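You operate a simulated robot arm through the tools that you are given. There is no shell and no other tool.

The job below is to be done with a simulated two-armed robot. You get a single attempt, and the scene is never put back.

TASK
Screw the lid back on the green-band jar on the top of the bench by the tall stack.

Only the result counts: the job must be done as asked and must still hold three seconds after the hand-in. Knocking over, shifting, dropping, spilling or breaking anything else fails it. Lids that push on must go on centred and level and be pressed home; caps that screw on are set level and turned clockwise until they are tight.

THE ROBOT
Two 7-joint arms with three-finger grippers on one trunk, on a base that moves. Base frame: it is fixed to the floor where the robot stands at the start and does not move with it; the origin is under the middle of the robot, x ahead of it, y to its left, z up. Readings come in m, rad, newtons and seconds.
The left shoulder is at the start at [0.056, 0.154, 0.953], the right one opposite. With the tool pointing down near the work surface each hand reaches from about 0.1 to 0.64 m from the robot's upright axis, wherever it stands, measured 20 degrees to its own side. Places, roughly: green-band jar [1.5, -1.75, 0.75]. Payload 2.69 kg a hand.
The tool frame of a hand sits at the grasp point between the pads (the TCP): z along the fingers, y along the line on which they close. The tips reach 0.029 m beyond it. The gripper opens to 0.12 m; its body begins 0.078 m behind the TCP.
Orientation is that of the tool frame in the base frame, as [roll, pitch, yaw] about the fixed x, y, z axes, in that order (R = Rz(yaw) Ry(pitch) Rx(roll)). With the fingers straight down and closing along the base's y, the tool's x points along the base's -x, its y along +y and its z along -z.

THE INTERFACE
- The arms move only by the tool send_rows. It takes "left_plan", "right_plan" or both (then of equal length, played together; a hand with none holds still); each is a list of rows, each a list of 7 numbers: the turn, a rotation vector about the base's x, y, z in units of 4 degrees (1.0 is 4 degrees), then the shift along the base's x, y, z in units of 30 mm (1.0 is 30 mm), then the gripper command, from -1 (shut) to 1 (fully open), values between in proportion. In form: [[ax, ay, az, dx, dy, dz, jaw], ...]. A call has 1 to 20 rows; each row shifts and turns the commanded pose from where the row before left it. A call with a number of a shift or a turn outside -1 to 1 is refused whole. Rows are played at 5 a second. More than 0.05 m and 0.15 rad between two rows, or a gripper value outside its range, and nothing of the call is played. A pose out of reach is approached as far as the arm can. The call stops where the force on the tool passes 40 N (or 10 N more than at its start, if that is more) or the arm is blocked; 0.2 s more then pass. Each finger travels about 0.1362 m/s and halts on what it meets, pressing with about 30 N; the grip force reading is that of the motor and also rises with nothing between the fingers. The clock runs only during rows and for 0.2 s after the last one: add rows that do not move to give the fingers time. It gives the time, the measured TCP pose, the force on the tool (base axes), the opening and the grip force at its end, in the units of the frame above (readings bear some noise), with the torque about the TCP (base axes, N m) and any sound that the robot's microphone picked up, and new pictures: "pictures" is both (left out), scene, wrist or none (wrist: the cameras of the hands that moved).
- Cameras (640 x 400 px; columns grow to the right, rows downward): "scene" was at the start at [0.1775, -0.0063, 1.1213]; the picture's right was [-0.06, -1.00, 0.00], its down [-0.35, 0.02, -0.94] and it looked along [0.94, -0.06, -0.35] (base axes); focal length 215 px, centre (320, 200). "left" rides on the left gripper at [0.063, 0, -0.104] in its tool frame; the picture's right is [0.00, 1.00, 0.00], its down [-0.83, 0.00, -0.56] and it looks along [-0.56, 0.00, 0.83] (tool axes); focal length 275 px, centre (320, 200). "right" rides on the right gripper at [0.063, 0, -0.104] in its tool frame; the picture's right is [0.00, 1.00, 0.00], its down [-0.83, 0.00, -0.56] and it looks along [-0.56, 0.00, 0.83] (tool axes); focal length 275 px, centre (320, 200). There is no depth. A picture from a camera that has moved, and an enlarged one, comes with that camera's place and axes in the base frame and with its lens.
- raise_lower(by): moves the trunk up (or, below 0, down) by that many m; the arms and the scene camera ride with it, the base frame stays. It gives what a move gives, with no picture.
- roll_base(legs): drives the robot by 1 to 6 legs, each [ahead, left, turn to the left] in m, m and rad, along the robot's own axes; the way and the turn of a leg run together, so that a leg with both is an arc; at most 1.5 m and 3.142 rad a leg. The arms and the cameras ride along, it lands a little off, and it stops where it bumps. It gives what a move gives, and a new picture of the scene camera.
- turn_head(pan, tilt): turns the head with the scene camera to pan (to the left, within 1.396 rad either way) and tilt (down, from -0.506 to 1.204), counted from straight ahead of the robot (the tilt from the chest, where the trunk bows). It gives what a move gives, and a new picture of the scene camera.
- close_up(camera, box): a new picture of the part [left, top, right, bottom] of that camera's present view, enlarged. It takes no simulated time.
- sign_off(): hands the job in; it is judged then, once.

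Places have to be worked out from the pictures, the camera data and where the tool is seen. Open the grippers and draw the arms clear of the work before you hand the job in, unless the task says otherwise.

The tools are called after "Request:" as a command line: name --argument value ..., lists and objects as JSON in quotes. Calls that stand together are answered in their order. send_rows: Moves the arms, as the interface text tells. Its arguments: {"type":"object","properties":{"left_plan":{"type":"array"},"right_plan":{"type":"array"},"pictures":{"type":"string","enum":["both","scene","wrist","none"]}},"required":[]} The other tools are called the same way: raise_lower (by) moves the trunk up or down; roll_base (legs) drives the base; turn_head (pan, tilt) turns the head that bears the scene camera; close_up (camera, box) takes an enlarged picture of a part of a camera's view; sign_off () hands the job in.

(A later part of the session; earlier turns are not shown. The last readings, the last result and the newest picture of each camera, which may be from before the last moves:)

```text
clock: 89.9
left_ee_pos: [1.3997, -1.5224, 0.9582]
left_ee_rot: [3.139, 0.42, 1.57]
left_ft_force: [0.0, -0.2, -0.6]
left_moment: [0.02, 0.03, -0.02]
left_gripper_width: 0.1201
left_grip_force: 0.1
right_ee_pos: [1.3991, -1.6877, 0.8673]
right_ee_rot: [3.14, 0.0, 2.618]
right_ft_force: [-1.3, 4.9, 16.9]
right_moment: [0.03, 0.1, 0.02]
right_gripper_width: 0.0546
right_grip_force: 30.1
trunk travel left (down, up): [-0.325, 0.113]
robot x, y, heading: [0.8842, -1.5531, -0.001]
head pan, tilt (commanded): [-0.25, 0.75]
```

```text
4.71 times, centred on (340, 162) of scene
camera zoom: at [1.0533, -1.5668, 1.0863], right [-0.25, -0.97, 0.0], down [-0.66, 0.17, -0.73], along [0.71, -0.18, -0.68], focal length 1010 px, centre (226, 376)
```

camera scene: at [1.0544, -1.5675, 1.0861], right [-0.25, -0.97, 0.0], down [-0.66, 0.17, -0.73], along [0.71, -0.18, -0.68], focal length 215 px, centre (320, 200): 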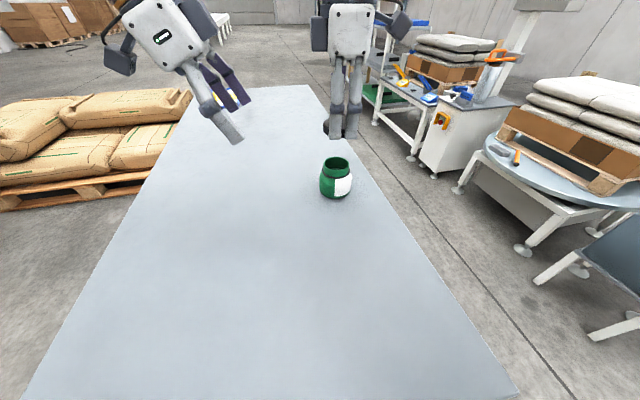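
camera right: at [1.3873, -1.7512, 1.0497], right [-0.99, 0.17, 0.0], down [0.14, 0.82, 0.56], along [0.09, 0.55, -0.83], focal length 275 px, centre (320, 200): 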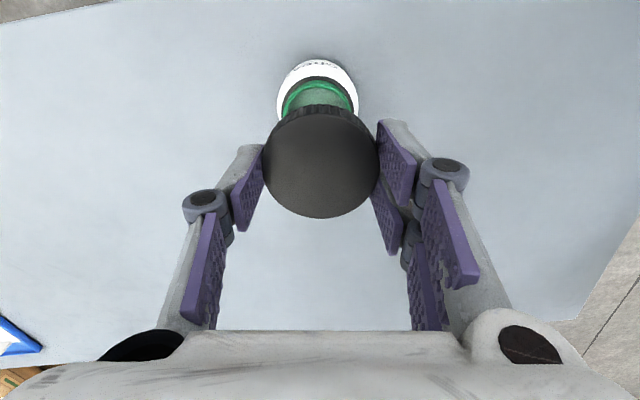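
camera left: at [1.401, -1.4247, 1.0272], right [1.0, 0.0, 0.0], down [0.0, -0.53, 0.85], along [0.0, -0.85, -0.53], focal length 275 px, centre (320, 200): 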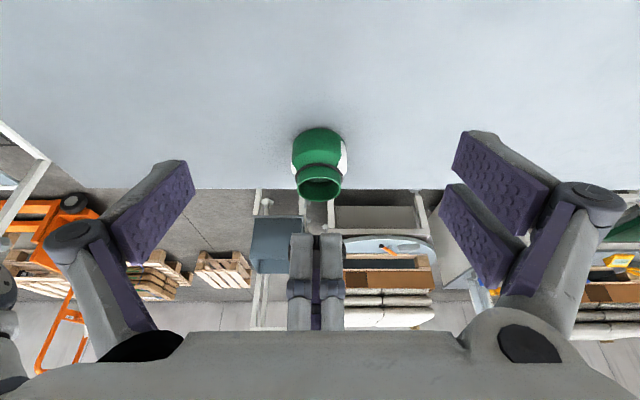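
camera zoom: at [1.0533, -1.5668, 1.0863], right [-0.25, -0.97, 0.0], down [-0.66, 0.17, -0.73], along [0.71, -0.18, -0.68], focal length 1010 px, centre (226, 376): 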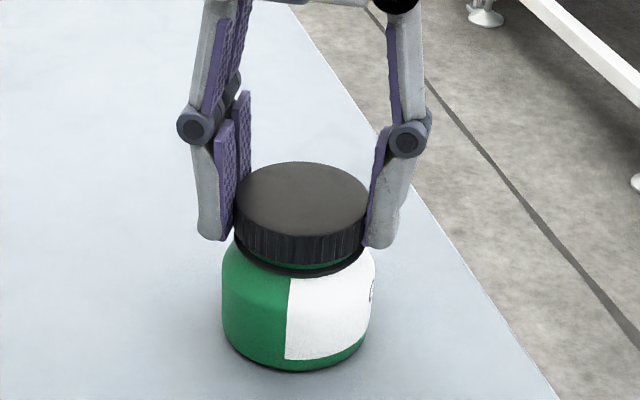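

Turning 120° total went smoothly but downward force rose to 17 N. I turn 60° more with no feed: if the thread is drawing the lid down, the force should fall.

Request:
send_rows --right_plan '[[0, 0, -1, 0, 0.01, 0, -1], [0, 0, -1, 0, 0.01, 0, -1], [0, 0, -1, 0, 0, 0, -1], [0, 0, -1, 0, 0, 0, -1], [0, 0, -1, 0, 0, 0, -1], [0, 0, -1, 0, 0, 0, -1], [0, 0, -1, 0, 0, 0, -1], [0, 0, -1, 0, 0, 0, -1], [0, 0, -1, 0, 0, 0, -1], [0, 0, -1, 0, 0, 0, -1], [0, 0, -1, 0, 0, 0, -1], [0, 0, -1, 0, 0, 0, -1], [0, 0, -1, 0, 0, 0, -1], [0, 0, -1, 0, 0, 0, -1], [0, 0, -1, 0, 0, 0, -1]]' --pictures "none"

Request:
close_up --camera "left" --box '[280, 125, 360, 235]'

Request:
close_up --camera "scene" --box '[300, 120, 380, 205]'

```text
clock: 93.1
left_ee_pos: [1.4006, -1.5227, 0.9583]
left_ee_rot: [-3.14, 0.42, 1.572]
left_ft_force: [0.1, -0.3, 0.3]
left_moment: [0.01, -0.03, -0.01]
left_gripper_width: 0.1201
left_grip_force: 0.0
right_ee_pos: [1.3998, -1.6879, 0.865]
right_ee_rot: [3.14, 0.0, 1.571]
right_ft_force: [-0.7, 1.5, 5.7]
right_moment: [0.02, 0.06, -0.04]
right_gripper_width: 0.0545
right_grip_force: 30.2
trunk travel left (down, up): [-0.325, 0.113]
robot x, y, heading: [0.8853, -1.5494, 0.0]
head pan, tilt (commanded): [-0.25, 0.75]
```

```text
3.64 times, centred on (320, 180) of left
camera zoom: at [1.4007, -1.4242, 1.0276], right [1.0, 0.0, 0.0], down [0.0, -0.53, 0.85], along [0.0, -0.85, -0.53], focal length 1001 px, centre (320, 273)
```

zoom: 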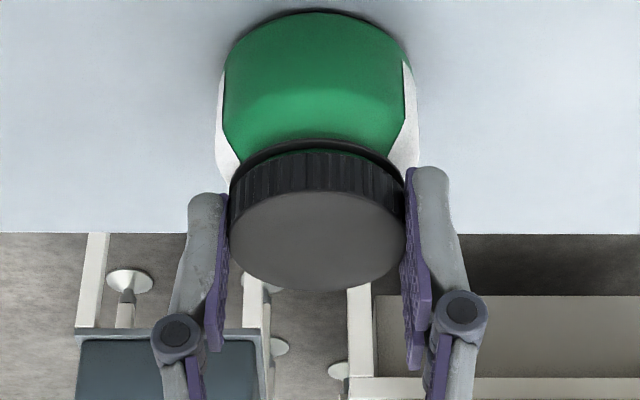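

```text
4.71 times, centred on (340, 162) of scene
camera zoom: at [1.0541, -1.5672, 1.0861], right [-0.25, -0.97, 0.0], down [-0.66, 0.17, -0.73], along [0.71, -0.18, -0.68], focal length 1010 px, centre (226, 376)
```

zoom: 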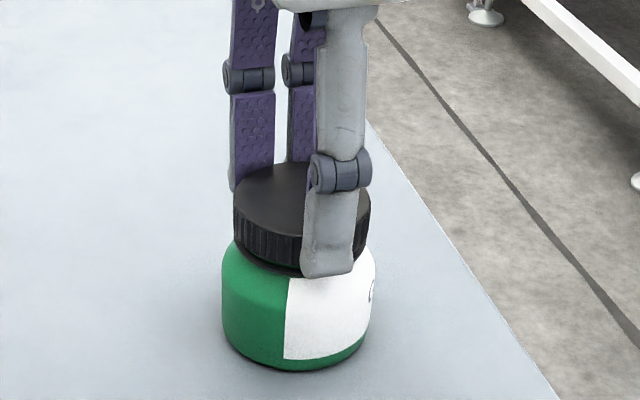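

Force fell to 5.7 N and the lid sank to z 0.865 — the thread is pulling it down. I continue clockwise with a slight feed and watch the torque.

Request:
send_rows --right_plan '[[0, 0, -1, 0, 0, -0.002, -1], [0, 0, -1, 0, 0, -0.002, -1], [0, 0, -1, 0, 0, -0.002, -1], [0, 0, -1, 0, 0, -0.002, -1], [0, 0, -1, 0, 0, -0.002, -1], [0, 0, -1, 0, 0, -0.002, -1], [0, 0, -1, 0, 0, -0.002, -1], [0, 0, -1, 0, 0, -0.002, -1], [0, 0, -1, 0, 0, -0.002, -1], [0, 0, -1, 0, 0, -0.002, -1]]' --pictures "none"

Request:
close_up --camera "scene" --box '[300, 120, 380, 205]'

```text
clock: 95.3
left_ee_pos: [1.4006, -1.5236, 0.9589]
left_ee_rot: [-3.141, 0.418, 1.57]
left_ft_force: [1.1, -0.1, 0.5]
left_moment: [-0.01, 0.02, 0.03]
left_gripper_width: 0.1202
left_grip_force: 0.0
right_ee_pos: [1.3996, -1.6873, 0.8638]
right_ee_rot: [3.141, -0.002, 0.873]
right_ft_force: [2.3, -0.6, 6.8]
right_moment: [0.0, -0.02, 0.02]
right_gripper_width: 0.0549
right_grip_force: 30.3
trunk travel left (down, up): [-0.325, 0.113]
robot x, y, heading: [0.8871, -1.5481, -0.001]
head pan, tilt (commanded): [-0.25, 0.75]
```

```text
4.71 times, centred on (340, 162) of scene
camera zoom: at [1.0542, -1.5674, 1.0861], right [-0.25, -0.97, 0.0], down [-0.66, 0.17, -0.73], along [0.71, -0.18, -0.68], focal length 1010 px, centre (226, 376)
```

zoom: 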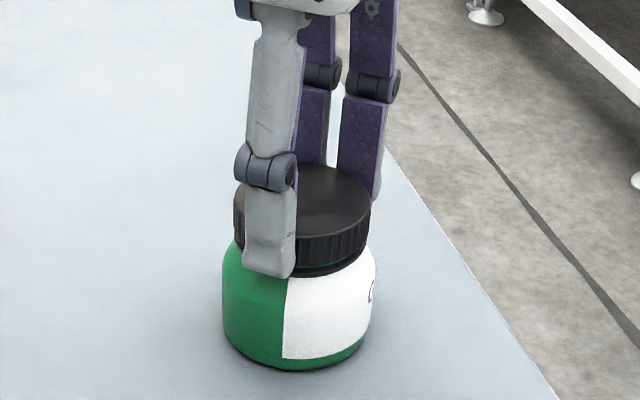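

Still free-turning with low torque at 220° total. I go on another 40° to see whether the wrist allows it.

Request:
send_rows --right_plan '[[0, 0, -1, -0.005, 0, -0.002, -1], [0, 0, -1, -0.005, 0, -0.002, -1], [0, 0, -1, 0, 0, -0.002, -1], [0, 0, -1, 0, 0, -0.002, -1], [0, 0, -1, 0, 0, -0.002, -1], [0, 0, -1, 0, 0, -0.002, -1], [0, 0, -1, 0, 0, -0.002, -1], [0, 0, -1, 0, 0, -0.002, -1], [0, 0, -1, 0, 0, -0.002, -1], [0, 0, -1, 0, 0, -0.002, -1]]' --pictures "none"

Request:
close_up --camera "scene" --box '[300, 120, 380, 205]'

Request:
close_up --camera "left" --box '[280, 125, 360, 235]'

```text
clock: 97.5
left_ee_pos: [1.3991, -1.5218, 0.9588]
left_ee_rot: [3.139, 0.42, 1.571]
left_ft_force: [-0.1, 0.4, -0.3]
left_moment: [0.01, 0.01, 0.0]
left_gripper_width: 0.1201
left_grip_force: 0.0
right_ee_pos: [1.4031, -1.6844, 0.8595]
right_ee_rot: [-3.139, -0.004, 0.171]
right_ft_force: [-7.5, 8.1, 25.5]
right_moment: [0.29, 0.28, -0.03]
right_gripper_width: 0.0545
right_grip_force: 30.1
right hand out of reach, approached as far as the arm can: row 8, 9
trunk travel left (down, up): [-0.325, 0.113]
robot x, y, heading: [0.8912, -1.5475, -0.0]
head pan, tilt (commanded): [-0.25, 0.75]
```

```text
4.71 times, centred on (340, 162) of scene
camera zoom: at [1.0541, -1.5629, 1.0887], right [-0.2, -0.98, 0.0], down [-0.65, 0.13, -0.75], along [0.74, -0.15, -0.66], focal length 1010 px, centre (226, 376)
```

zoom: 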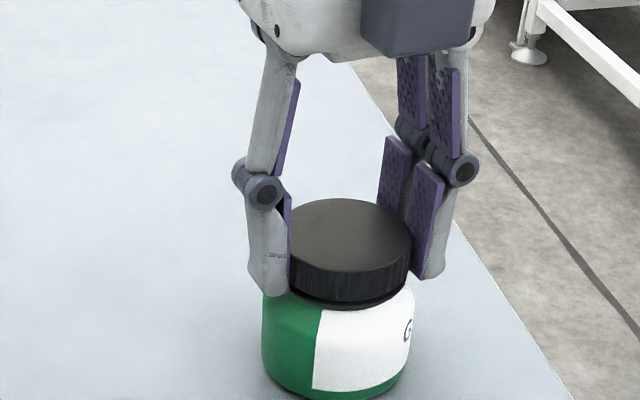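

```text
3.64 times, centred on (320, 180) of left
camera zoom: at [1.3989, -1.423, 1.0285], right [1.0, 0.0, 0.0], down [-0.01, -0.53, 0.85], along [0.0, -0.85, -0.53], focal length 1001 px, centre (320, 273)
```

zoom: 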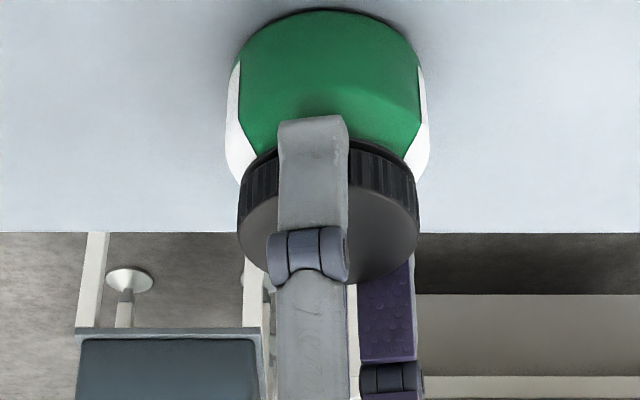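

The wrist reached its limit in the last rows and pushed sideways (force 25 N, jar shifted ~3 mm). I stop turning here, release the lid by opening the fingers, and look.

Request:
send_rows --right_plan '[[0, 0, 0, 0, 0, 0, 0.2], [0, 0, 0, 0, 0, 0, 0.5], [0, 0, 0, 0, 0, 0, 0.5]]' --pictures "both"

Request:
close_up --camera "left" --box '[280, 125, 360, 235]'

```text
clock: 98.3
left_ee_pos: [1.4022, -1.5235, 0.9576]
left_ee_rot: [3.141, 0.42, 1.571]
left_ft_force: [0.3, -0.1, -1.1]
left_moment: [-0.05, 0.02, 0.03]
left_gripper_width: 0.12
left_grip_force: 0.0
right_ee_pos: [1.4055, -1.6871, 0.8581]
right_ee_rot: [-3.141, 0.0, 0.174]
right_ft_force: [0.8, -0.3, 0.4]
right_moment: [0.04, -0.01, -0.03]
right_gripper_width: 0.09
right_grip_force: 0.1
trunk travel left (down, up): [-0.325, 0.113]
robot x, y, heading: [0.8878, -1.5478, 0.001]
head pan, tilt (commanded): [-0.25, 0.75]
camera scene: at [1.0564, -1.5649, 1.0888], right [-0.21, -0.98, 0.0], down [-0.64, 0.14, -0.75], along [0.74, -0.16, -0.66], focal length 215 px, centre (320, 200)
camera right: at [1.4665, -1.6755, 0.9614], right [0.18, -0.98, 0.0], down [-0.82, -0.15, 0.56], along [-0.55, -0.1, -0.83], focal length 275 px, centre (320, 200)
```

scene: 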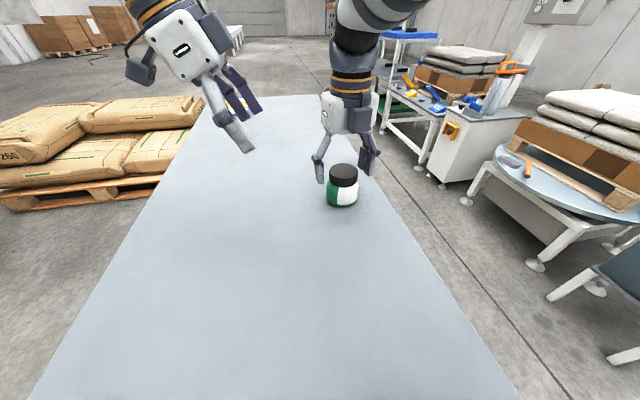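
right: 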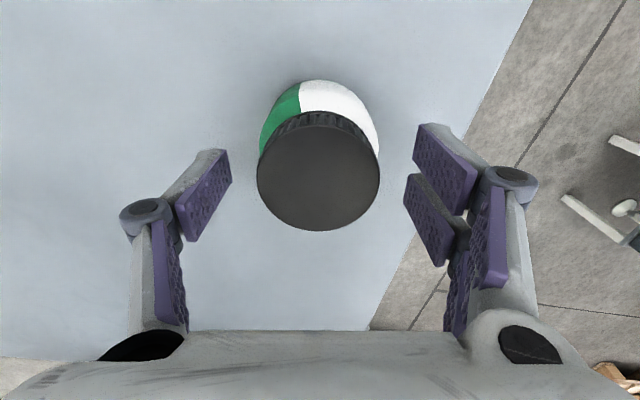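

```text
3.64 times, centred on (320, 180) of left
camera zoom: at [1.401, -1.4245, 1.0275], right [1.0, 0.0, 0.0], down [0.0, -0.53, 0.85], along [0.0, -0.85, -0.53], focal length 1001 px, centre (320, 273)
```

zoom: 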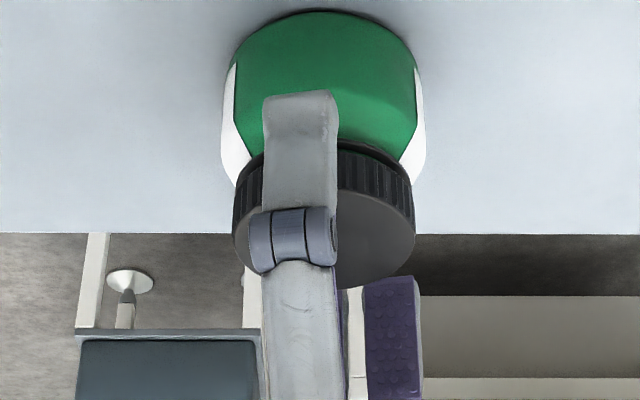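

Released; jar upright with the lid level on it. I raise the right hand straight up clear of the lid and inspect the jar.

Request:
send_rows --right_plan '[[0, 0, 0, 0, 0, 0.5, 0.5], [0, 0, 0, 0, 0, 0.7, 0.5], [0, 0, 0, 0, 0, 0.8, 0.5], [0, 0, 0, 0, 0, 0, 0.5]]' --pictures "none"

Request:
close_up --camera "scene" --box '[300, 120, 390, 220]'

Request:
close_up --camera "left" --box '[280, 125, 360, 205]'

```text
clock: 99.3
left_ee_pos: [1.4016, -1.5243, 0.9575]
left_ee_rot: [3.14, 0.419, 1.57]
left_ft_force: [0.5, 0.1, 0.0]
left_moment: [-0.03, 0.02, -0.01]
left_gripper_width: 0.1199
left_grip_force: 0.1
right_ee_pos: [1.4062, -1.6871, 0.9174]
right_ee_rot: [-3.141, 0.002, 0.178]
right_ft_force: [0.4, 0.2, -0.3]
right_moment: [0.03, 0.01, 0.0]
right_gripper_width: 0.09
right_grip_force: 0.1
trunk travel left (down, up): [-0.325, 0.113]
robot x, y, heading: [0.8902, -1.5512, 0.002]
head pan, tilt (commanded): [-0.25, 0.75]
```

```text
4.00 times, centred on (345, 170) of scene
camera zoom: at [1.0571, -1.5691, 1.0922], right [-0.26, -0.97, 0.0], down [-0.61, 0.16, -0.78], along [0.75, -0.2, -0.63], focal length 859 px, centre (220, 320)
```

zoom: 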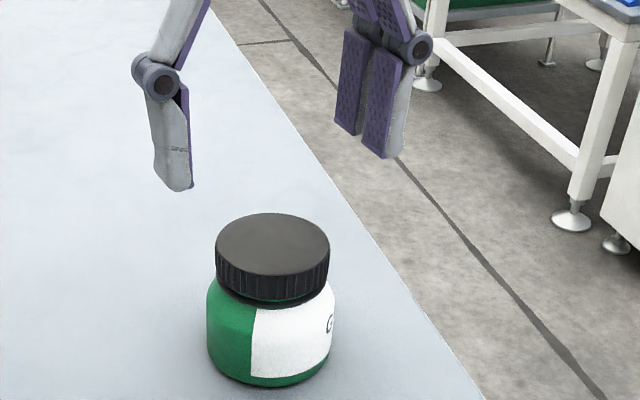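

```text
5.00 times, centred on (320, 165) of left
camera zoom: at [1.4011, -1.4245, 1.0274], right [1.0, 0.0, 0.0], down [0.0, -0.53, 0.85], along [0.0, -0.85, -0.53], focal length 1376 px, centre (320, 375)
```

zoom: 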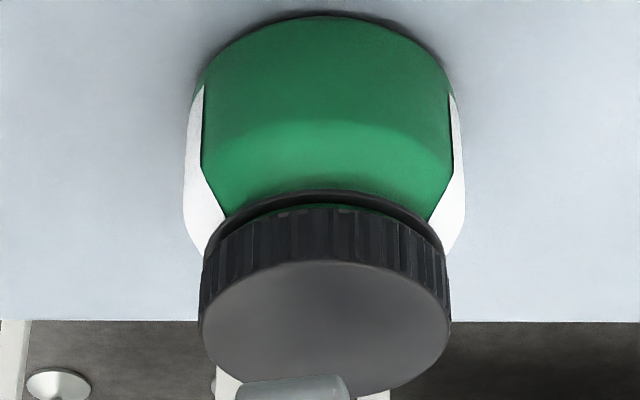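

The lid sits level with a thin gap left above the collar, so it needs more turning. I rotate the raised hand back counter-clockwise for a fresh grip.

Request:
send_rows --right_plan '[[0, 0, 1, 0, 0, 0, 0.5], [0, 0, 1, 0, 0, 0, 0.5], [0, 0, 1, 0, 0, 0, 0.5], [0, 0, 1, 0, 0, 0, 0.5], [0, 0, 1, 0, 0, 0, 0.5], [0, 0, 1, 0, 0, 0, 0.5], [0, 0, 1, 0, 0, 0, 0.5], [0, 0, 1, 0, 0, 0, 0.5], [0, 0, 1, 0, 0, 0, 0.5], [0, 0, 1, 0, 0, 0, 0.5], [0, 0, 1, 0, 0, 0, 0.5], [0, 0, 1, 0, 0, 0, 0.5], [0, 0, 1, 0, 0, 0, 0.5], [0, 0, 1, 0, 0, 0, 0.5], [0, 0, 1, 0, 0, 0, 0.5], [0, 0, 1, 0, 0, 0, 0.5], [0, 0, 1, 0, 0, 0, 0.5], [0, 0, 1, 0, 0, 0, 0.5], [0, 0, 1, 0, 0, 0, 0.5], [0, 0, 1, 0, 0, 0, 0.5]]' --pictures "scene"

Request:
send_rows --right_plan '[[0, 0, 1, 0, 0, 0, 0.5], [0, 0, 1, 0, 0, 0, 0.5], [0, 0, 1, 0, 0, 0, 0.5], [0, 0, 1, 0, 0, 0, 0.5], [0, 0, 1, 0, 0, 0, 0.5], [0, 0, 1, 0, 0, 0, 0.5], [0, 0, 1, 0, 0, 0, 0.5], [0, 0, 1, 0, 0, 0, 0.5], [0, 0, 1, 0, 0, 0, 0.5], [0, 0, 1, 0, 0, 0, 0.5], [0, 0, 1, 0, 0, 0, 0.5], [0, 0, 1, 0, 0, 0, 0.5], [0, 0, 1, 0, 0, 0, 0.5], [0, 0, 1, 0, 0, 0, 0.5], [0, 0, 1, 0, 0, 0, 0.5], [0, 0, 1, 0, 0, 0, 0.5], [0, 0, 1, 0, 0, 0, 0.5], [0, 0, 1, 0, 0, 0, 0.5], [0, 0, 1, 0, 0, 0, 0.5], [0, 0, 1, 0, 0, 0, 0.5]]' --pictures "none"

Request:
send_rows --right_plan '[[0, 0, 1, 0, 0, 0, 0.5], [0, 0, 1, 0, 0, 0, 0.5], [0, 0, 1, 0, 0, 0, 0.5], [0, 0, 1, 0, 0, 0, 0.5], [0, 0, 1, 0, 0, 0, 0.5], [0, 0, 1, 0, 0, 0, 0.5], [0, 0, 1, 0, 0, 0, 0.5], [0, 0, 1, 0, 0, 0, 0.5], [0, 0, 1, 0, 0, 0, 0.5], [0, 0, 1, 0, 0, 0, 0.5], [0, 0, 1, 0, 0, 0, 0.5], [0, 0, 1, 0, 0, 0, 0.5], [0, 0, 1, 0, 0, 0, 0.5], [0, 0, 1, 0, 0, 0, 0.5], [0, 0, 1, 0, 0, 0, 0.5], [0, 0, 1, 0, 0, 0, 0.5], [0, 0, 1, 0, 0, 0, 0.5], [0, 0, 1, 0, 0, 0, 0.5], [0, 0, 1, 0, 0, 0, 0.5], [0, 0, 1, 0, 0, 0, 0.5]]' --pictures "both"

```text
clock: 103.5
left_ee_pos: [1.4016, -1.525, 0.9581]
left_ee_rot: [-3.141, 0.417, 1.571]
left_ft_force: [0.5, 0.7, 0.0]
left_moment: [0.04, 0.0, 0.01]
left_gripper_width: 0.1203
left_grip_force: 0.0
right_ee_pos: [1.4051, -1.6867, 0.9179]
right_ee_rot: [-3.14, -0.003, 1.573]
right_ft_force: [0.0, 0.1, -0.3]
right_moment: [0.04, -0.03, 0.0]
right_gripper_width: 0.0899
right_grip_force: 0.0
trunk travel left (down, up): [-0.325, 0.113]
robot x, y, heading: [0.8912, -1.549, -0.003]
head pan, tilt (commanded): [-0.25, 0.75]
camera scene: at [1.0571, -1.5691, 1.0924], right [-0.26, -0.97, 0.0], down [-0.6, 0.16, -0.78], along [0.75, -0.2, -0.62], focal length 215 px, centre (320, 200)
```

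scene: 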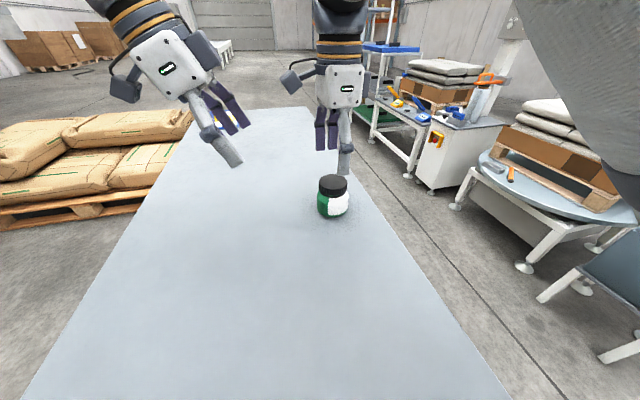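

```text
clock: 107.7
left_ee_pos: [1.4011, -1.5233, 0.9578]
left_ee_rot: [3.141, 0.418, 1.571]
left_ft_force: [-0.7, 0.0, -0.3]
left_moment: [0.01, -0.04, 0.0]
left_gripper_width: 0.12
left_grip_force: 0.1
right_ee_pos: [1.4051, -1.6868, 0.9183]
right_ee_rot: [3.141, -0.001, 2.97]
right_ft_force: [0.8, -0.6, 0.4]
right_moment: [-0.02, 0.01, 0.02]
right_gripper_width: 0.09
right_grip_force: 0.1
trunk travel left (down, up): [-0.325, 0.113]
robot x, y, heading: [0.8878, -1.5469, 0.002]
head pan, tilt (commanded): [-0.25, 0.75]
```

```text
clock: 111.9
left_ee_pos: [1.4015, -1.5236, 0.9573]
left_ee_rot: [-3.14, 0.419, 1.569]
left_ft_force: [0.2, -0.2, 0.1]
left_moment: [-0.01, -0.03, 0.0]
left_gripper_width: 0.1201
left_grip_force: 0.0
right_ee_pos: [1.4028, -1.688, 0.9166]
right_ee_rot: [3.138, -0.002, -1.918]
right_ft_force: [-0.5, -0.3, -0.8]
right_moment: [0.01, 0.02, 0.0]
right_gripper_width: 0.0901
right_grip_force: 0.1
trunk travel left (down, up): [-0.325, 0.113]
robot x, y, heading: [0.8901, -1.5464, -0.001]
head pan, tilt (commanded): [-0.25, 0.75]
camera scene: at [1.0571, -1.5691, 1.0924], right [-0.26, -0.97, 0.0], down [-0.6, 0.16, -0.78], along [0.75, -0.2, -0.62], focal length 215 px, centre (320, 200)
camera right: at [1.3839, -1.7462, 1.0215], right [-0.94, 0.34, 0.0], down [0.28, 0.78, 0.56], along [0.18, 0.52, -0.83], focal length 275 px, centre (320, 200)
```

scene: 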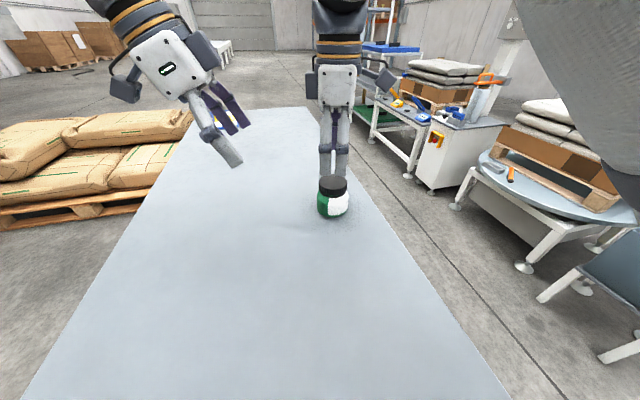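
right: 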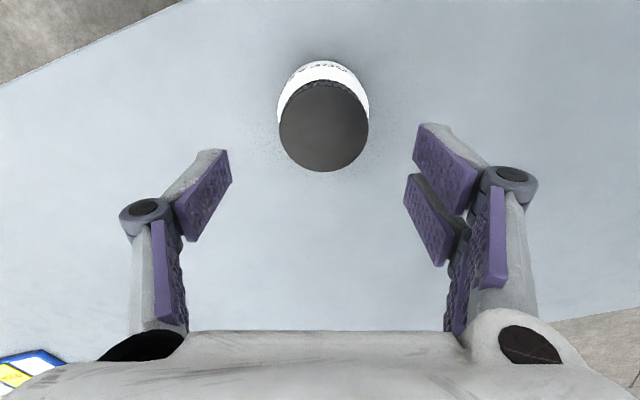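

The hand is back at yaw −1.92, open above the lid. I enlarge the views to centre on the lid before regripping, and reset the head.

Request:
close_up --camera "right" --box '[264, 60, 384, 180]'

Request:
close_up --camera "left" --box '[280, 125, 360, 205]'

Request:
turn_head --pan -0.27 --tilt 0.75

```text
3.33 times, centred on (324, 120) of right
camera zoom: at [1.3839, -1.7462, 1.0215], right [-0.94, 0.34, 0.0], down [0.28, 0.78, 0.56], along [0.18, 0.52, -0.83], focal length 918 px, centre (307, 467)
```

zoom: 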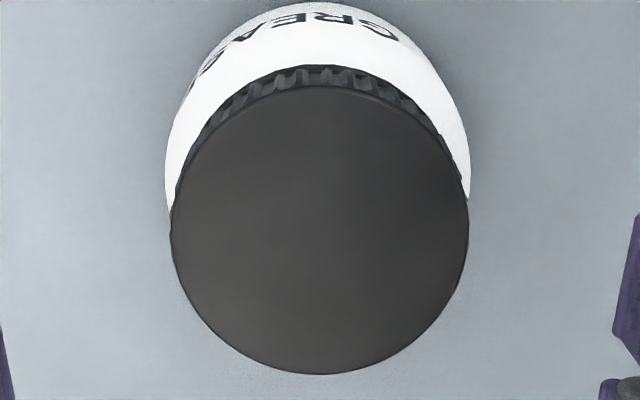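

```text
5.00 times, centred on (320, 165) of left
camera zoom: at [1.4011, -1.4245, 1.0275], right [1.0, 0.0, 0.0], down [0.0, -0.53, 0.85], along [0.0, -0.85, -0.53], focal length 1376 px, centre (320, 375)
```

zoom: 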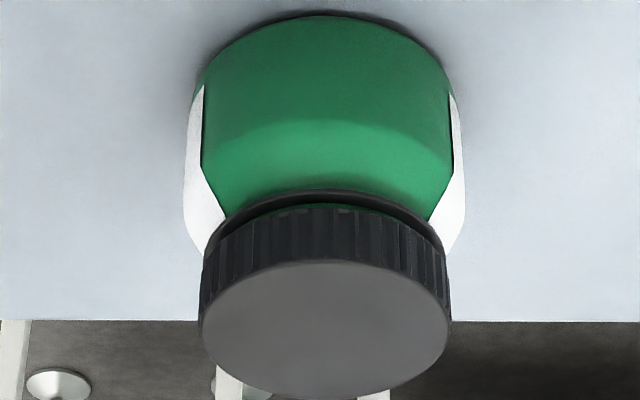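

```text
clock: 112.5
left_ee_pos: [1.4017, -1.524, 0.9576]
left_ee_rot: [3.14, 0.418, 1.57]
left_ft_force: [0.7, -0.5, 0.3]
left_moment: [0.02, -0.01, 0.01]
left_gripper_width: 0.12
left_grip_force: 0.0
right_ee_pos: [1.4043, -1.6873, 0.9184]
right_ee_rot: [3.139, 0.001, -1.918]
right_ft_force: [0.3, 1.1, 0.3]
right_moment: [-0.02, -0.03, -0.03]
right_gripper_width: 0.09
right_grip_force: 0.0
trunk travel left (down, up): [-0.325, 0.113]
robot x, y, heading: [0.888, -1.5445, 0.003]
head pan, tilt (commanded): [-0.271, 0.75]
camera scene: at [1.0571, -1.5692, 1.0925], right [-0.26, -0.97, 0.0], down [-0.6, 0.16, -0.78], along [0.75, -0.2, -0.62], focal length 215 px, centre (320, 200)
```

scene: 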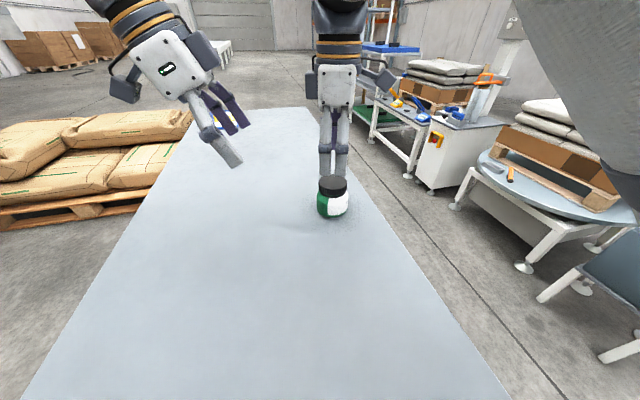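

The lid centre is at [1.4026, −1.6867], about 2.6 mm to −x of the hand. I centre, lower to the earlier grip height, and close on the lid again.

Request:
send_rows --right_plan '[[0, 0, 0, -0.045, 0.005, -0.4, 0.5], [0, 0, 0, -0.042, 0.005, -0.4, 0.5], [0, 0, 0, 0, 0, -0.4, 0.5], [0, 0, 0, 0, 0, -0.3, 0.5], [0, 0, 0, 0, 0, -0.2, 0.5], [0, 0, 0, 0, 0, 0, 0.5]]' --pictures "wrist"

Request:
close_up --camera "left" --box '[270, 125, 370, 255]'

```text
clock: 113.9
left_ee_pos: [1.4017, -1.5238, 0.9578]
left_ee_rot: [3.141, 0.417, 1.571]
left_ft_force: [0.6, 0.6, 0.6]
left_moment: [-0.01, 0.01, -0.01]
left_gripper_width: 0.1198
left_grip_force: 0.0
right_ee_pos: [1.4022, -1.6871, 0.8668]
right_ee_rot: [3.141, 0.0, -1.918]
right_ft_force: [0.5, -0.3, 0.5]
right_moment: [-0.01, 0.0, -0.01]
right_gripper_width: 0.0901
right_grip_force: 0.0
trunk travel left (down, up): [-0.325, 0.113]
robot x, y, heading: [0.8902, -1.5482, -0.002]
head pan, tilt (commanded): [-0.271, 0.75]
camera right: at [1.3805, -1.7457, 0.9703], right [-0.94, 0.34, 0.0], down [0.28, 0.78, 0.56], along [0.19, 0.52, -0.83], focal length 275 px, centre (320, 200)
```

right: 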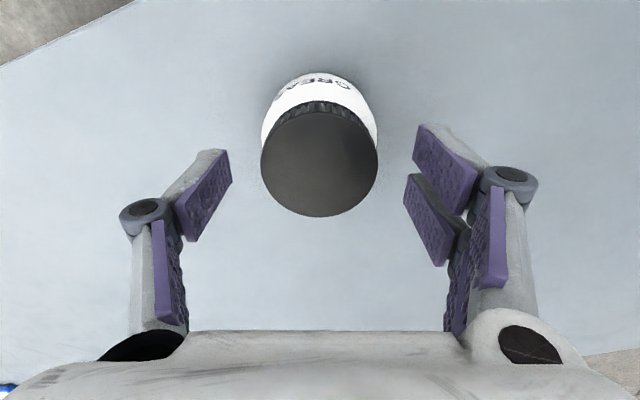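

```text
3.08 times, centred on (320, 190) of left
camera zoom: at [1.401, -1.4245, 1.0275], right [1.0, 0.0, 0.0], down [0.0, -0.53, 0.85], along [0.0, -0.85, -0.53], focal length 847 px, centre (320, 231)
```

zoom: 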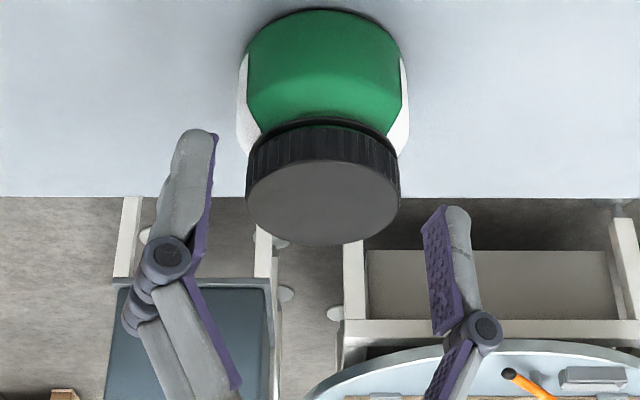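

Request:
close_up --camera "right" --box '[240, 90, 400, 230]'

```text
2.86 times, centred on (320, 160) of right
camera zoom: at [1.3805, -1.7457, 0.9703], right [-0.94, 0.34, 0.0], down [0.28, 0.78, 0.56], along [0.19, 0.52, -0.83], focal length 786 px, centre (320, 314)
```

zoom: 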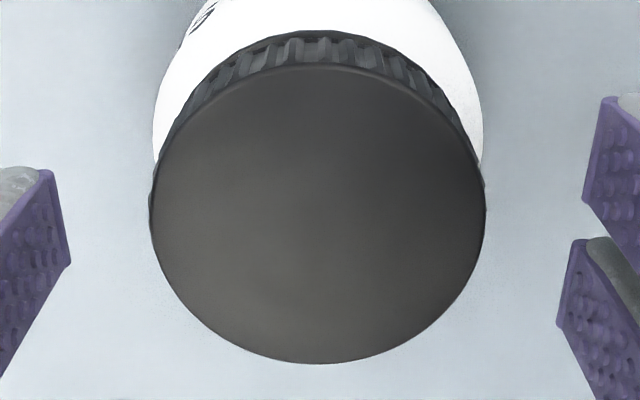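

The lid is centred within about 1 mm at the same grip height as before. I close on it.

Request:
send_rows --right_plan '[[0, 0, 0, 0, 0, 0, 0.2], [0, 0, 0, 0, 0, 0, 0], [0, 0, 0, 0, 0, 0, -0.4], [0, 0, 0, 0, 0, 0, -1], [0, 0, 0, 0, 0, 0, -1], [0, 0, 0, 0, 0, 0, -1]]' --pictures "none"

Request:
close_up --camera "scene" --box '[290, 140, 380, 230]'

```text
clock: 115.3
left_ee_pos: [1.402, -1.5225, 0.9575]
left_ee_rot: [3.141, 0.42, 1.572]
left_ft_force: [-0.1, 0.1, 0.2]
left_moment: [0.01, -0.05, 0.04]
left_gripper_width: 0.1199
left_grip_force: 0.1
right_ee_pos: [1.4022, -1.6869, 0.8676]
right_ee_rot: [3.141, -0.001, -1.917]
right_ft_force: [2.9, -0.3, 2.0]
right_moment: [-0.05, -0.07, 0.0]
right_gripper_width: 0.0548
right_grip_force: 30.6
trunk travel left (down, up): [-0.325, 0.113]
robot x, y, heading: [0.8909, -1.5443, -0.002]
head pan, tilt (commanded): [-0.271, 0.75]
```

```text
4.44 times, centred on (335, 185) of scene
camera zoom: at [1.055, -1.5706, 1.0886], right [-0.28, -0.96, 0.0], down [-0.63, 0.18, -0.75], along [0.72, -0.21, -0.66], focal length 954 px, centre (253, 267)
```

zoom: 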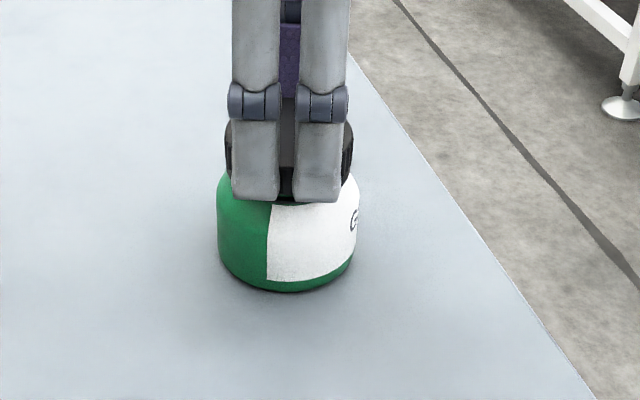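

Gripped again with small side force. I turn clockwise 80° with a tiny feed and read the torque.

Request:
send_rows --right_plan '[[0, 0, -1, 0, 0, -0.002, -1], [0, 0, -1, 0, 0, -0.002, -1], [0, 0, -1, 0, 0, -0.002, -1], [0, 0, -1, 0, 0, -0.002, -1], [0, 0, -1, 0, 0, -0.002, -1], [0, 0, -1, 0, 0, -0.002, -1], [0, 0, -1, 0, 0, -0.002, -1], [0, 0, -1, 0, 0, -0.002, -1], [0, 0, -1, 0, 0, -0.002, -1], [0, 0, -1, 0, 0, -0.002, -1], [0, 0, -1, 0, 0, -0.002, -1], [0, 0, -1, 0, 0, -0.002, -1], [0, 0, -1, 0, 0, -0.002, -1], [0, 0, -1, 0, 0, -0.002, -1], [0, 0, -1, 0, 0, -0.002, -1]]' --pictures "none"

Request:
close_up --camera "scene" --box '[290, 140, 380, 230]'

Request:
close_up --camera "left" --box '[270, 125, 370, 255]'

```text
clock: 118.5
left_ee_pos: [1.3998, -1.5221, 0.9589]
left_ee_rot: [-3.141, 0.419, 1.569]
left_ft_force: [-0.7, 0.1, 0.7]
left_moment: [0.0, 0.02, 0.02]
left_gripper_width: 0.1202
left_grip_force: 0.1
right_ee_pos: [1.4013, -1.6873, 0.8666]
right_ee_rot: [3.139, 0.001, -2.968]
right_ft_force: [1.5, -2.0, 10.6]
right_moment: [-0.11, 0.01, 0.12]
right_gripper_width: 0.0548
right_grip_force: 30.0
trunk travel left (down, up): [-0.325, 0.113]
robot x, y, heading: [0.8922, -1.5454, 0.003]
head pan, tilt (commanded): [-0.271, 0.75]
```

```text
4.44 times, centred on (335, 185) of scene
camera zoom: at [1.054, -1.5706, 1.0882], right [-0.28, -0.96, 0.0], down [-0.64, 0.19, -0.75], along [0.72, -0.21, -0.66], focal length 954 px, centre (253, 267)
```

zoom: 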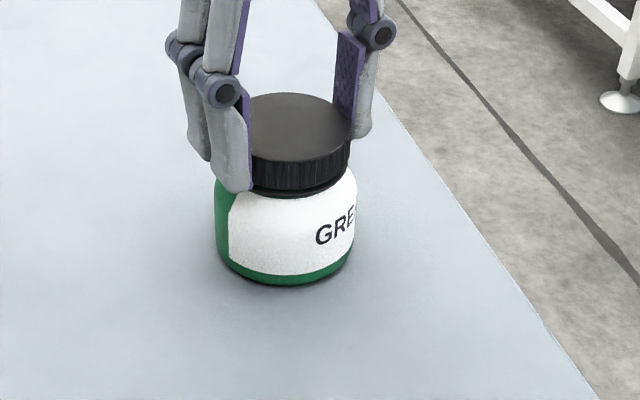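

```text
3.08 times, centred on (320, 190) of left
camera zoom: at [1.4005, -1.4245, 1.0279], right [1.0, 0.0, 0.0], down [0.0, -0.53, 0.85], along [0.0, -0.85, -0.53], focal length 847 px, centre (320, 231)
```

zoom: 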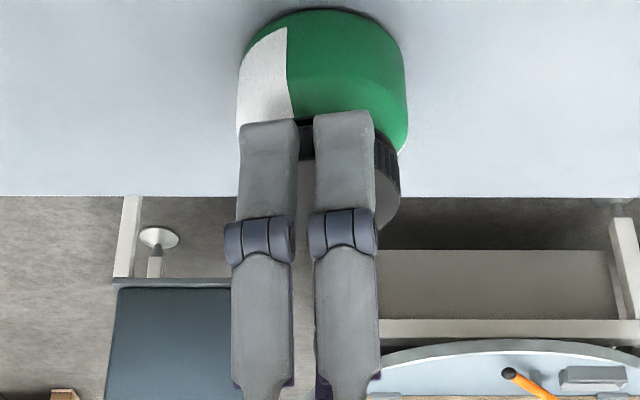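

The jar itself now turns with the lid (label moved ~36°) and torque rose to 0.12 Nm, so the lid is getting snug. I press down harder so table friction holds the jar, then turn a bit more.

Request:
send_rows --right_plan '[[0, 0, 0, 0, 0, -0.05, -1], [0, 0, 0, 0, 0, -0.04, -1], [0, 0, 0, 0, 0, 0, -1]]' --pictures "none"

```text
clock: 119.3
left_ee_pos: [1.3997, -1.523, 0.9589]
left_ee_rot: [3.14, 0.419, 1.572]
left_ft_force: [0.2, 1.1, -0.2]
left_moment: [0.02, 0.02, -0.02]
left_gripper_width: 0.1202
left_grip_force: 0.1
right_ee_pos: [1.4013, -1.6873, 0.8652]
right_ee_rot: [-3.14, 0.005, -2.965]
right_ft_force: [4.6, -2.4, 29.9]
right_moment: [-0.13, -0.12, -0.03]
right_gripper_width: 0.0551
right_grip_force: 30.1
trunk travel left (down, up): [-0.325, 0.113]
robot x, y, heading: [0.8864, -1.5472, 0.0]
head pan, tilt (commanded): [-0.271, 0.75]
```

Pressing at 30 N now. I turn clockwise 32° and watch torque and the label.

Request:
send_rows --right_plan '[[0, 0, -1, 0, 0, 0, -1], [0, 0, -1, 0, 0, 0, -1], [0, 0, -1, 0, 0, 0, -1], [0, 0, -1, 0, 0, 0, -1], [0, 0, -1, 0, 0, 0, -1], [0, 0, -1, 0, 0, 0, -1], [0, 0, -1, 0, 0, 0, -1], [0, 0, -1, 0, 0, 0, -1]]' --pictures "none"

Request:
close_up --camera "scene" --box '[290, 140, 380, 230]'

```text
clock: 121.1
left_ee_pos: [1.4004, -1.5235, 0.9591]
left_ee_rot: [3.141, 0.419, 1.569]
left_ft_force: [0.0, 0.0, 0.4]
left_moment: [-0.02, -0.03, 0.0]
left_gripper_width: 0.1198
left_grip_force: 0.0
right_ee_pos: [1.4011, -1.6865, 0.8631]
right_ee_rot: [3.141, 0.0, 2.76]
right_ft_force: [-0.5, -0.3, 9.4]
right_moment: [-0.05, 0.03, 0.13]
right_gripper_width: 0.0544
right_grip_force: 29.9
trunk travel left (down, up): [-0.325, 0.113]
robot x, y, heading: [0.8881, -1.5453, -0.001]
head pan, tilt (commanded): [-0.271, 0.75]
```

```text
4.44 times, centred on (335, 185) of scene
camera zoom: at [1.0541, -1.5699, 1.088], right [-0.27, -0.96, 0.0], down [-0.64, 0.18, -0.75], along [0.72, -0.2, -0.66], focal length 954 px, centre (253, 267)
```

zoom: 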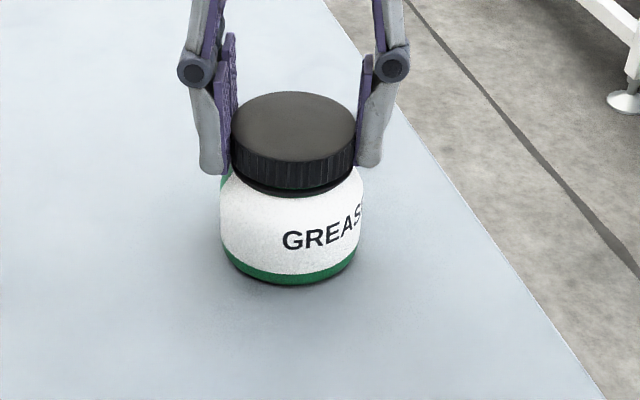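

Request:
close_up --camera "right" --box '[240, 90, 400, 230]'

Request:
close_up --camera "left" --box '[270, 125, 370, 255]'

```text
2.86 times, centred on (320, 160) of right
camera zoom: at [1.3426, -1.6629, 0.9663], right [0.37, 0.93, 0.0], down [0.77, -0.31, 0.56], along [0.52, -0.2, -0.83], focal length 786 px, centre (320, 314)
```

zoom: 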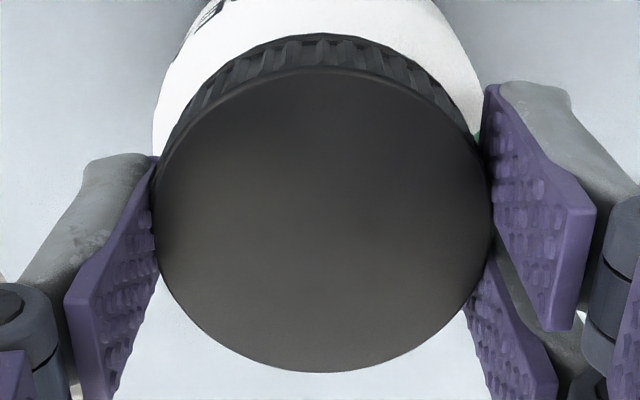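

```text
3.08 times, centred on (320, 190) of left
camera zoom: at [1.4005, -1.4244, 1.0277], right [1.0, 0.0, 0.0], down [0.0, -0.53, 0.85], along [0.0, -0.85, -0.53], focal length 847 px, centre (320, 231)
```

zoom: 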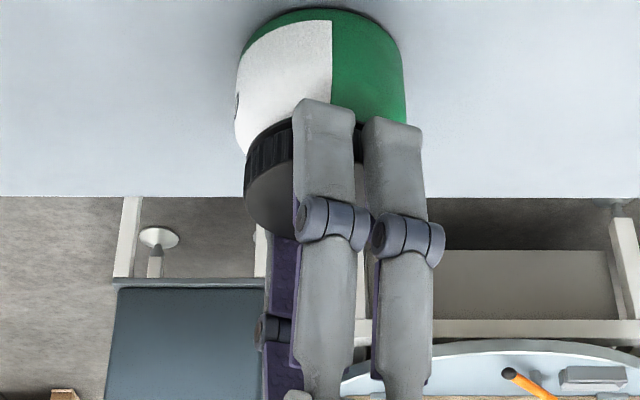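

Request:
close_up --camera "scene" --box '[328, 166, 376, 196]'

```text
13.33 times, centred on (352, 181) of scene
camera zoom: at [1.0541, -1.5699, 1.088], right [-0.27, -0.96, 0.0], down [-0.64, 0.18, -0.75], along [0.72, -0.2, -0.66], focal length 2862 px, centre (-107, 453)
```

zoom: 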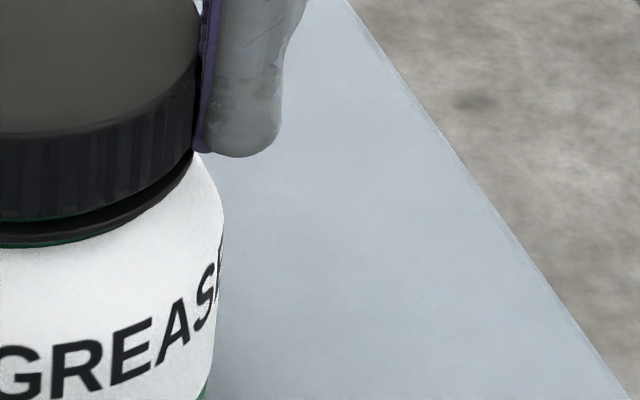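

Request:
close_up --camera "scene" --box '[334, 160, 366, 190]'

Request:
close_up --camera "scene" --box '[326, 168, 350, 190]'

```text
13.33 times, centred on (350, 175) of scene
camera zoom: at [1.0541, -1.5699, 1.088], right [-0.27, -0.96, 0.0], down [-0.64, 0.18, -0.75], along [0.72, -0.2, -0.66], focal length 2862 px, centre (-80, 533)
```

zoom: 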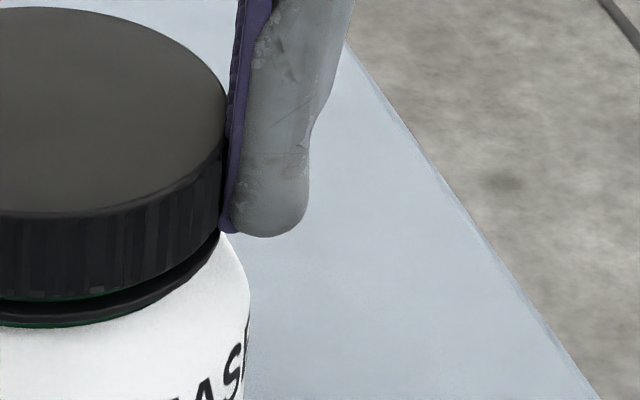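

```text
16.00 times, centred on (338, 179) of scene
camera zoom: at [1.0541, -1.5699, 1.088], right [-0.27, -0.96, 0.0], down [-0.64, 0.18, -0.75], along [0.72, -0.2, -0.66], focal length 3434 px, centre (32, 536)
```

zoom: 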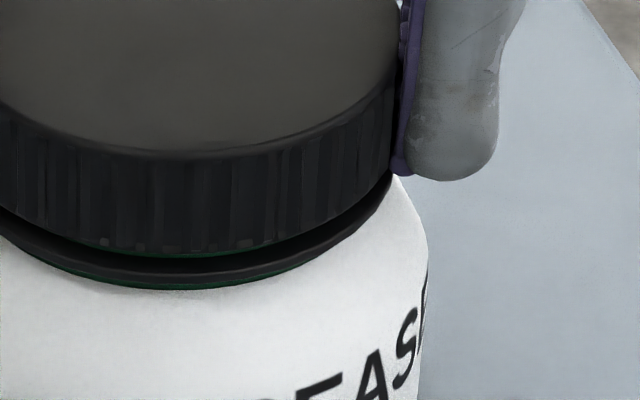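

The fingers had slid ~2 mm down the lid rather than the lid sinking, and a ~2 mm gap to the collar remains. I press to ~25 N and turn in short steps to see whether the lid still turns relative to the jar.

Request:
send_rows --right_plan '[[0, 0, 0, 0, 0, -0.07, -1], [0, 0, 0, 0, 0, 0, -1]]' --pictures "none"

Request:
close_up --camera "scene" --box '[310, 150, 370, 210]'

Request:
send_rows --right_plan '[[0, 0, -1, 0, 0, -0.005, -1], [0, 0, -1, 0, 0, -0.005, -1], [0, 0, -1, 0, 0, -0.005, -1]]' --pictures "none"

Request:
close_up --camera "scene" --box '[310, 150, 370, 210]'

```text
clock: 121.7
left_ee_pos: [1.4001, -1.5235, 0.9594]
left_ee_rot: [3.14, 0.418, 1.571]
left_ft_force: [-0.1, -0.3, -1.1]
left_moment: [-0.05, -0.01, -0.01]
left_gripper_width: 0.1201
left_grip_force: 0.2
right_ee_pos: [1.4014, -1.6859, 0.8623]
right_ee_rot: [3.14, 0.003, 2.76]
right_ft_force: [-0.5, 0.5, 23.0]
right_moment: [0.0, 0.27, 0.0]
right_gripper_width: 0.0548
right_grip_force: 30.0
trunk travel left (down, up): [-0.325, 0.113]
robot x, y, heading: [0.8946, -1.5449, -0.001]
head pan, tilt (commanded): [-0.271, 0.75]
```

```text
6.67 times, centred on (340, 180) of scene
camera zoom: at [1.0532, -1.57, 1.0883], right [-0.28, -0.96, 0.0], down [-0.64, 0.18, -0.75], along [0.72, -0.21, -0.66], focal length 1431 px, centre (187, 333)
```

zoom: 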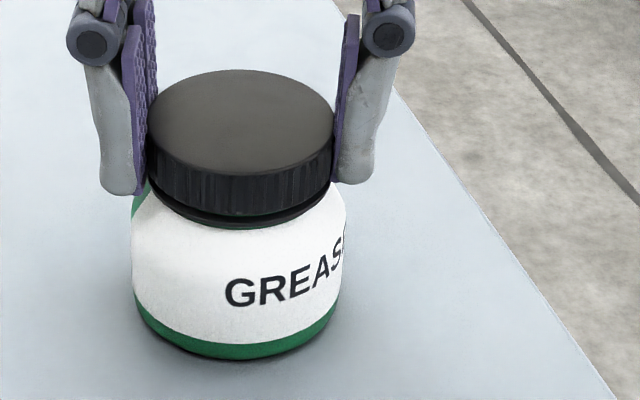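

```text
clock: 122.5
left_ee_pos: [1.4002, -1.5235, 0.9592]
left_ee_rot: [3.139, 0.419, 1.571]
left_ft_force: [0.7, 0.0, -0.7]
left_moment: [-0.02, -0.02, -0.02]
left_gripper_width: 0.1199
left_grip_force: 0.1
right_ee_pos: [1.4005, -1.6867, 0.8614]
right_ee_rot: [3.139, 0.001, 2.55]
right_ft_force: [1.3, -2.3, 25.1]
right_moment: [-0.11, -0.01, 0.26]
right_gripper_width: 0.0546
right_grip_force: 30.1
trunk travel left (down, up): [-0.325, 0.113]
robot x, y, heading: [0.8898, -1.5458, 0.004]
head pan, tilt (commanded): [-0.271, 0.75]
```

```text
6.67 times, centred on (340, 180) of scene
camera zoom: at [1.0531, -1.5697, 1.0879], right [-0.27, -0.96, 0.0], down [-0.64, 0.18, -0.75], along [0.72, -0.2, -0.67], focal length 1431 px, centre (187, 333)
```

zoom: 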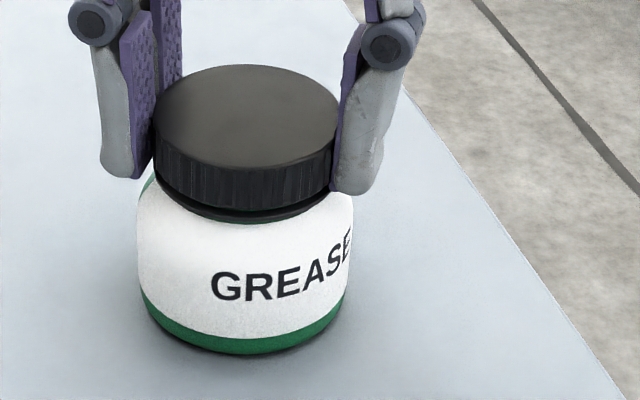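

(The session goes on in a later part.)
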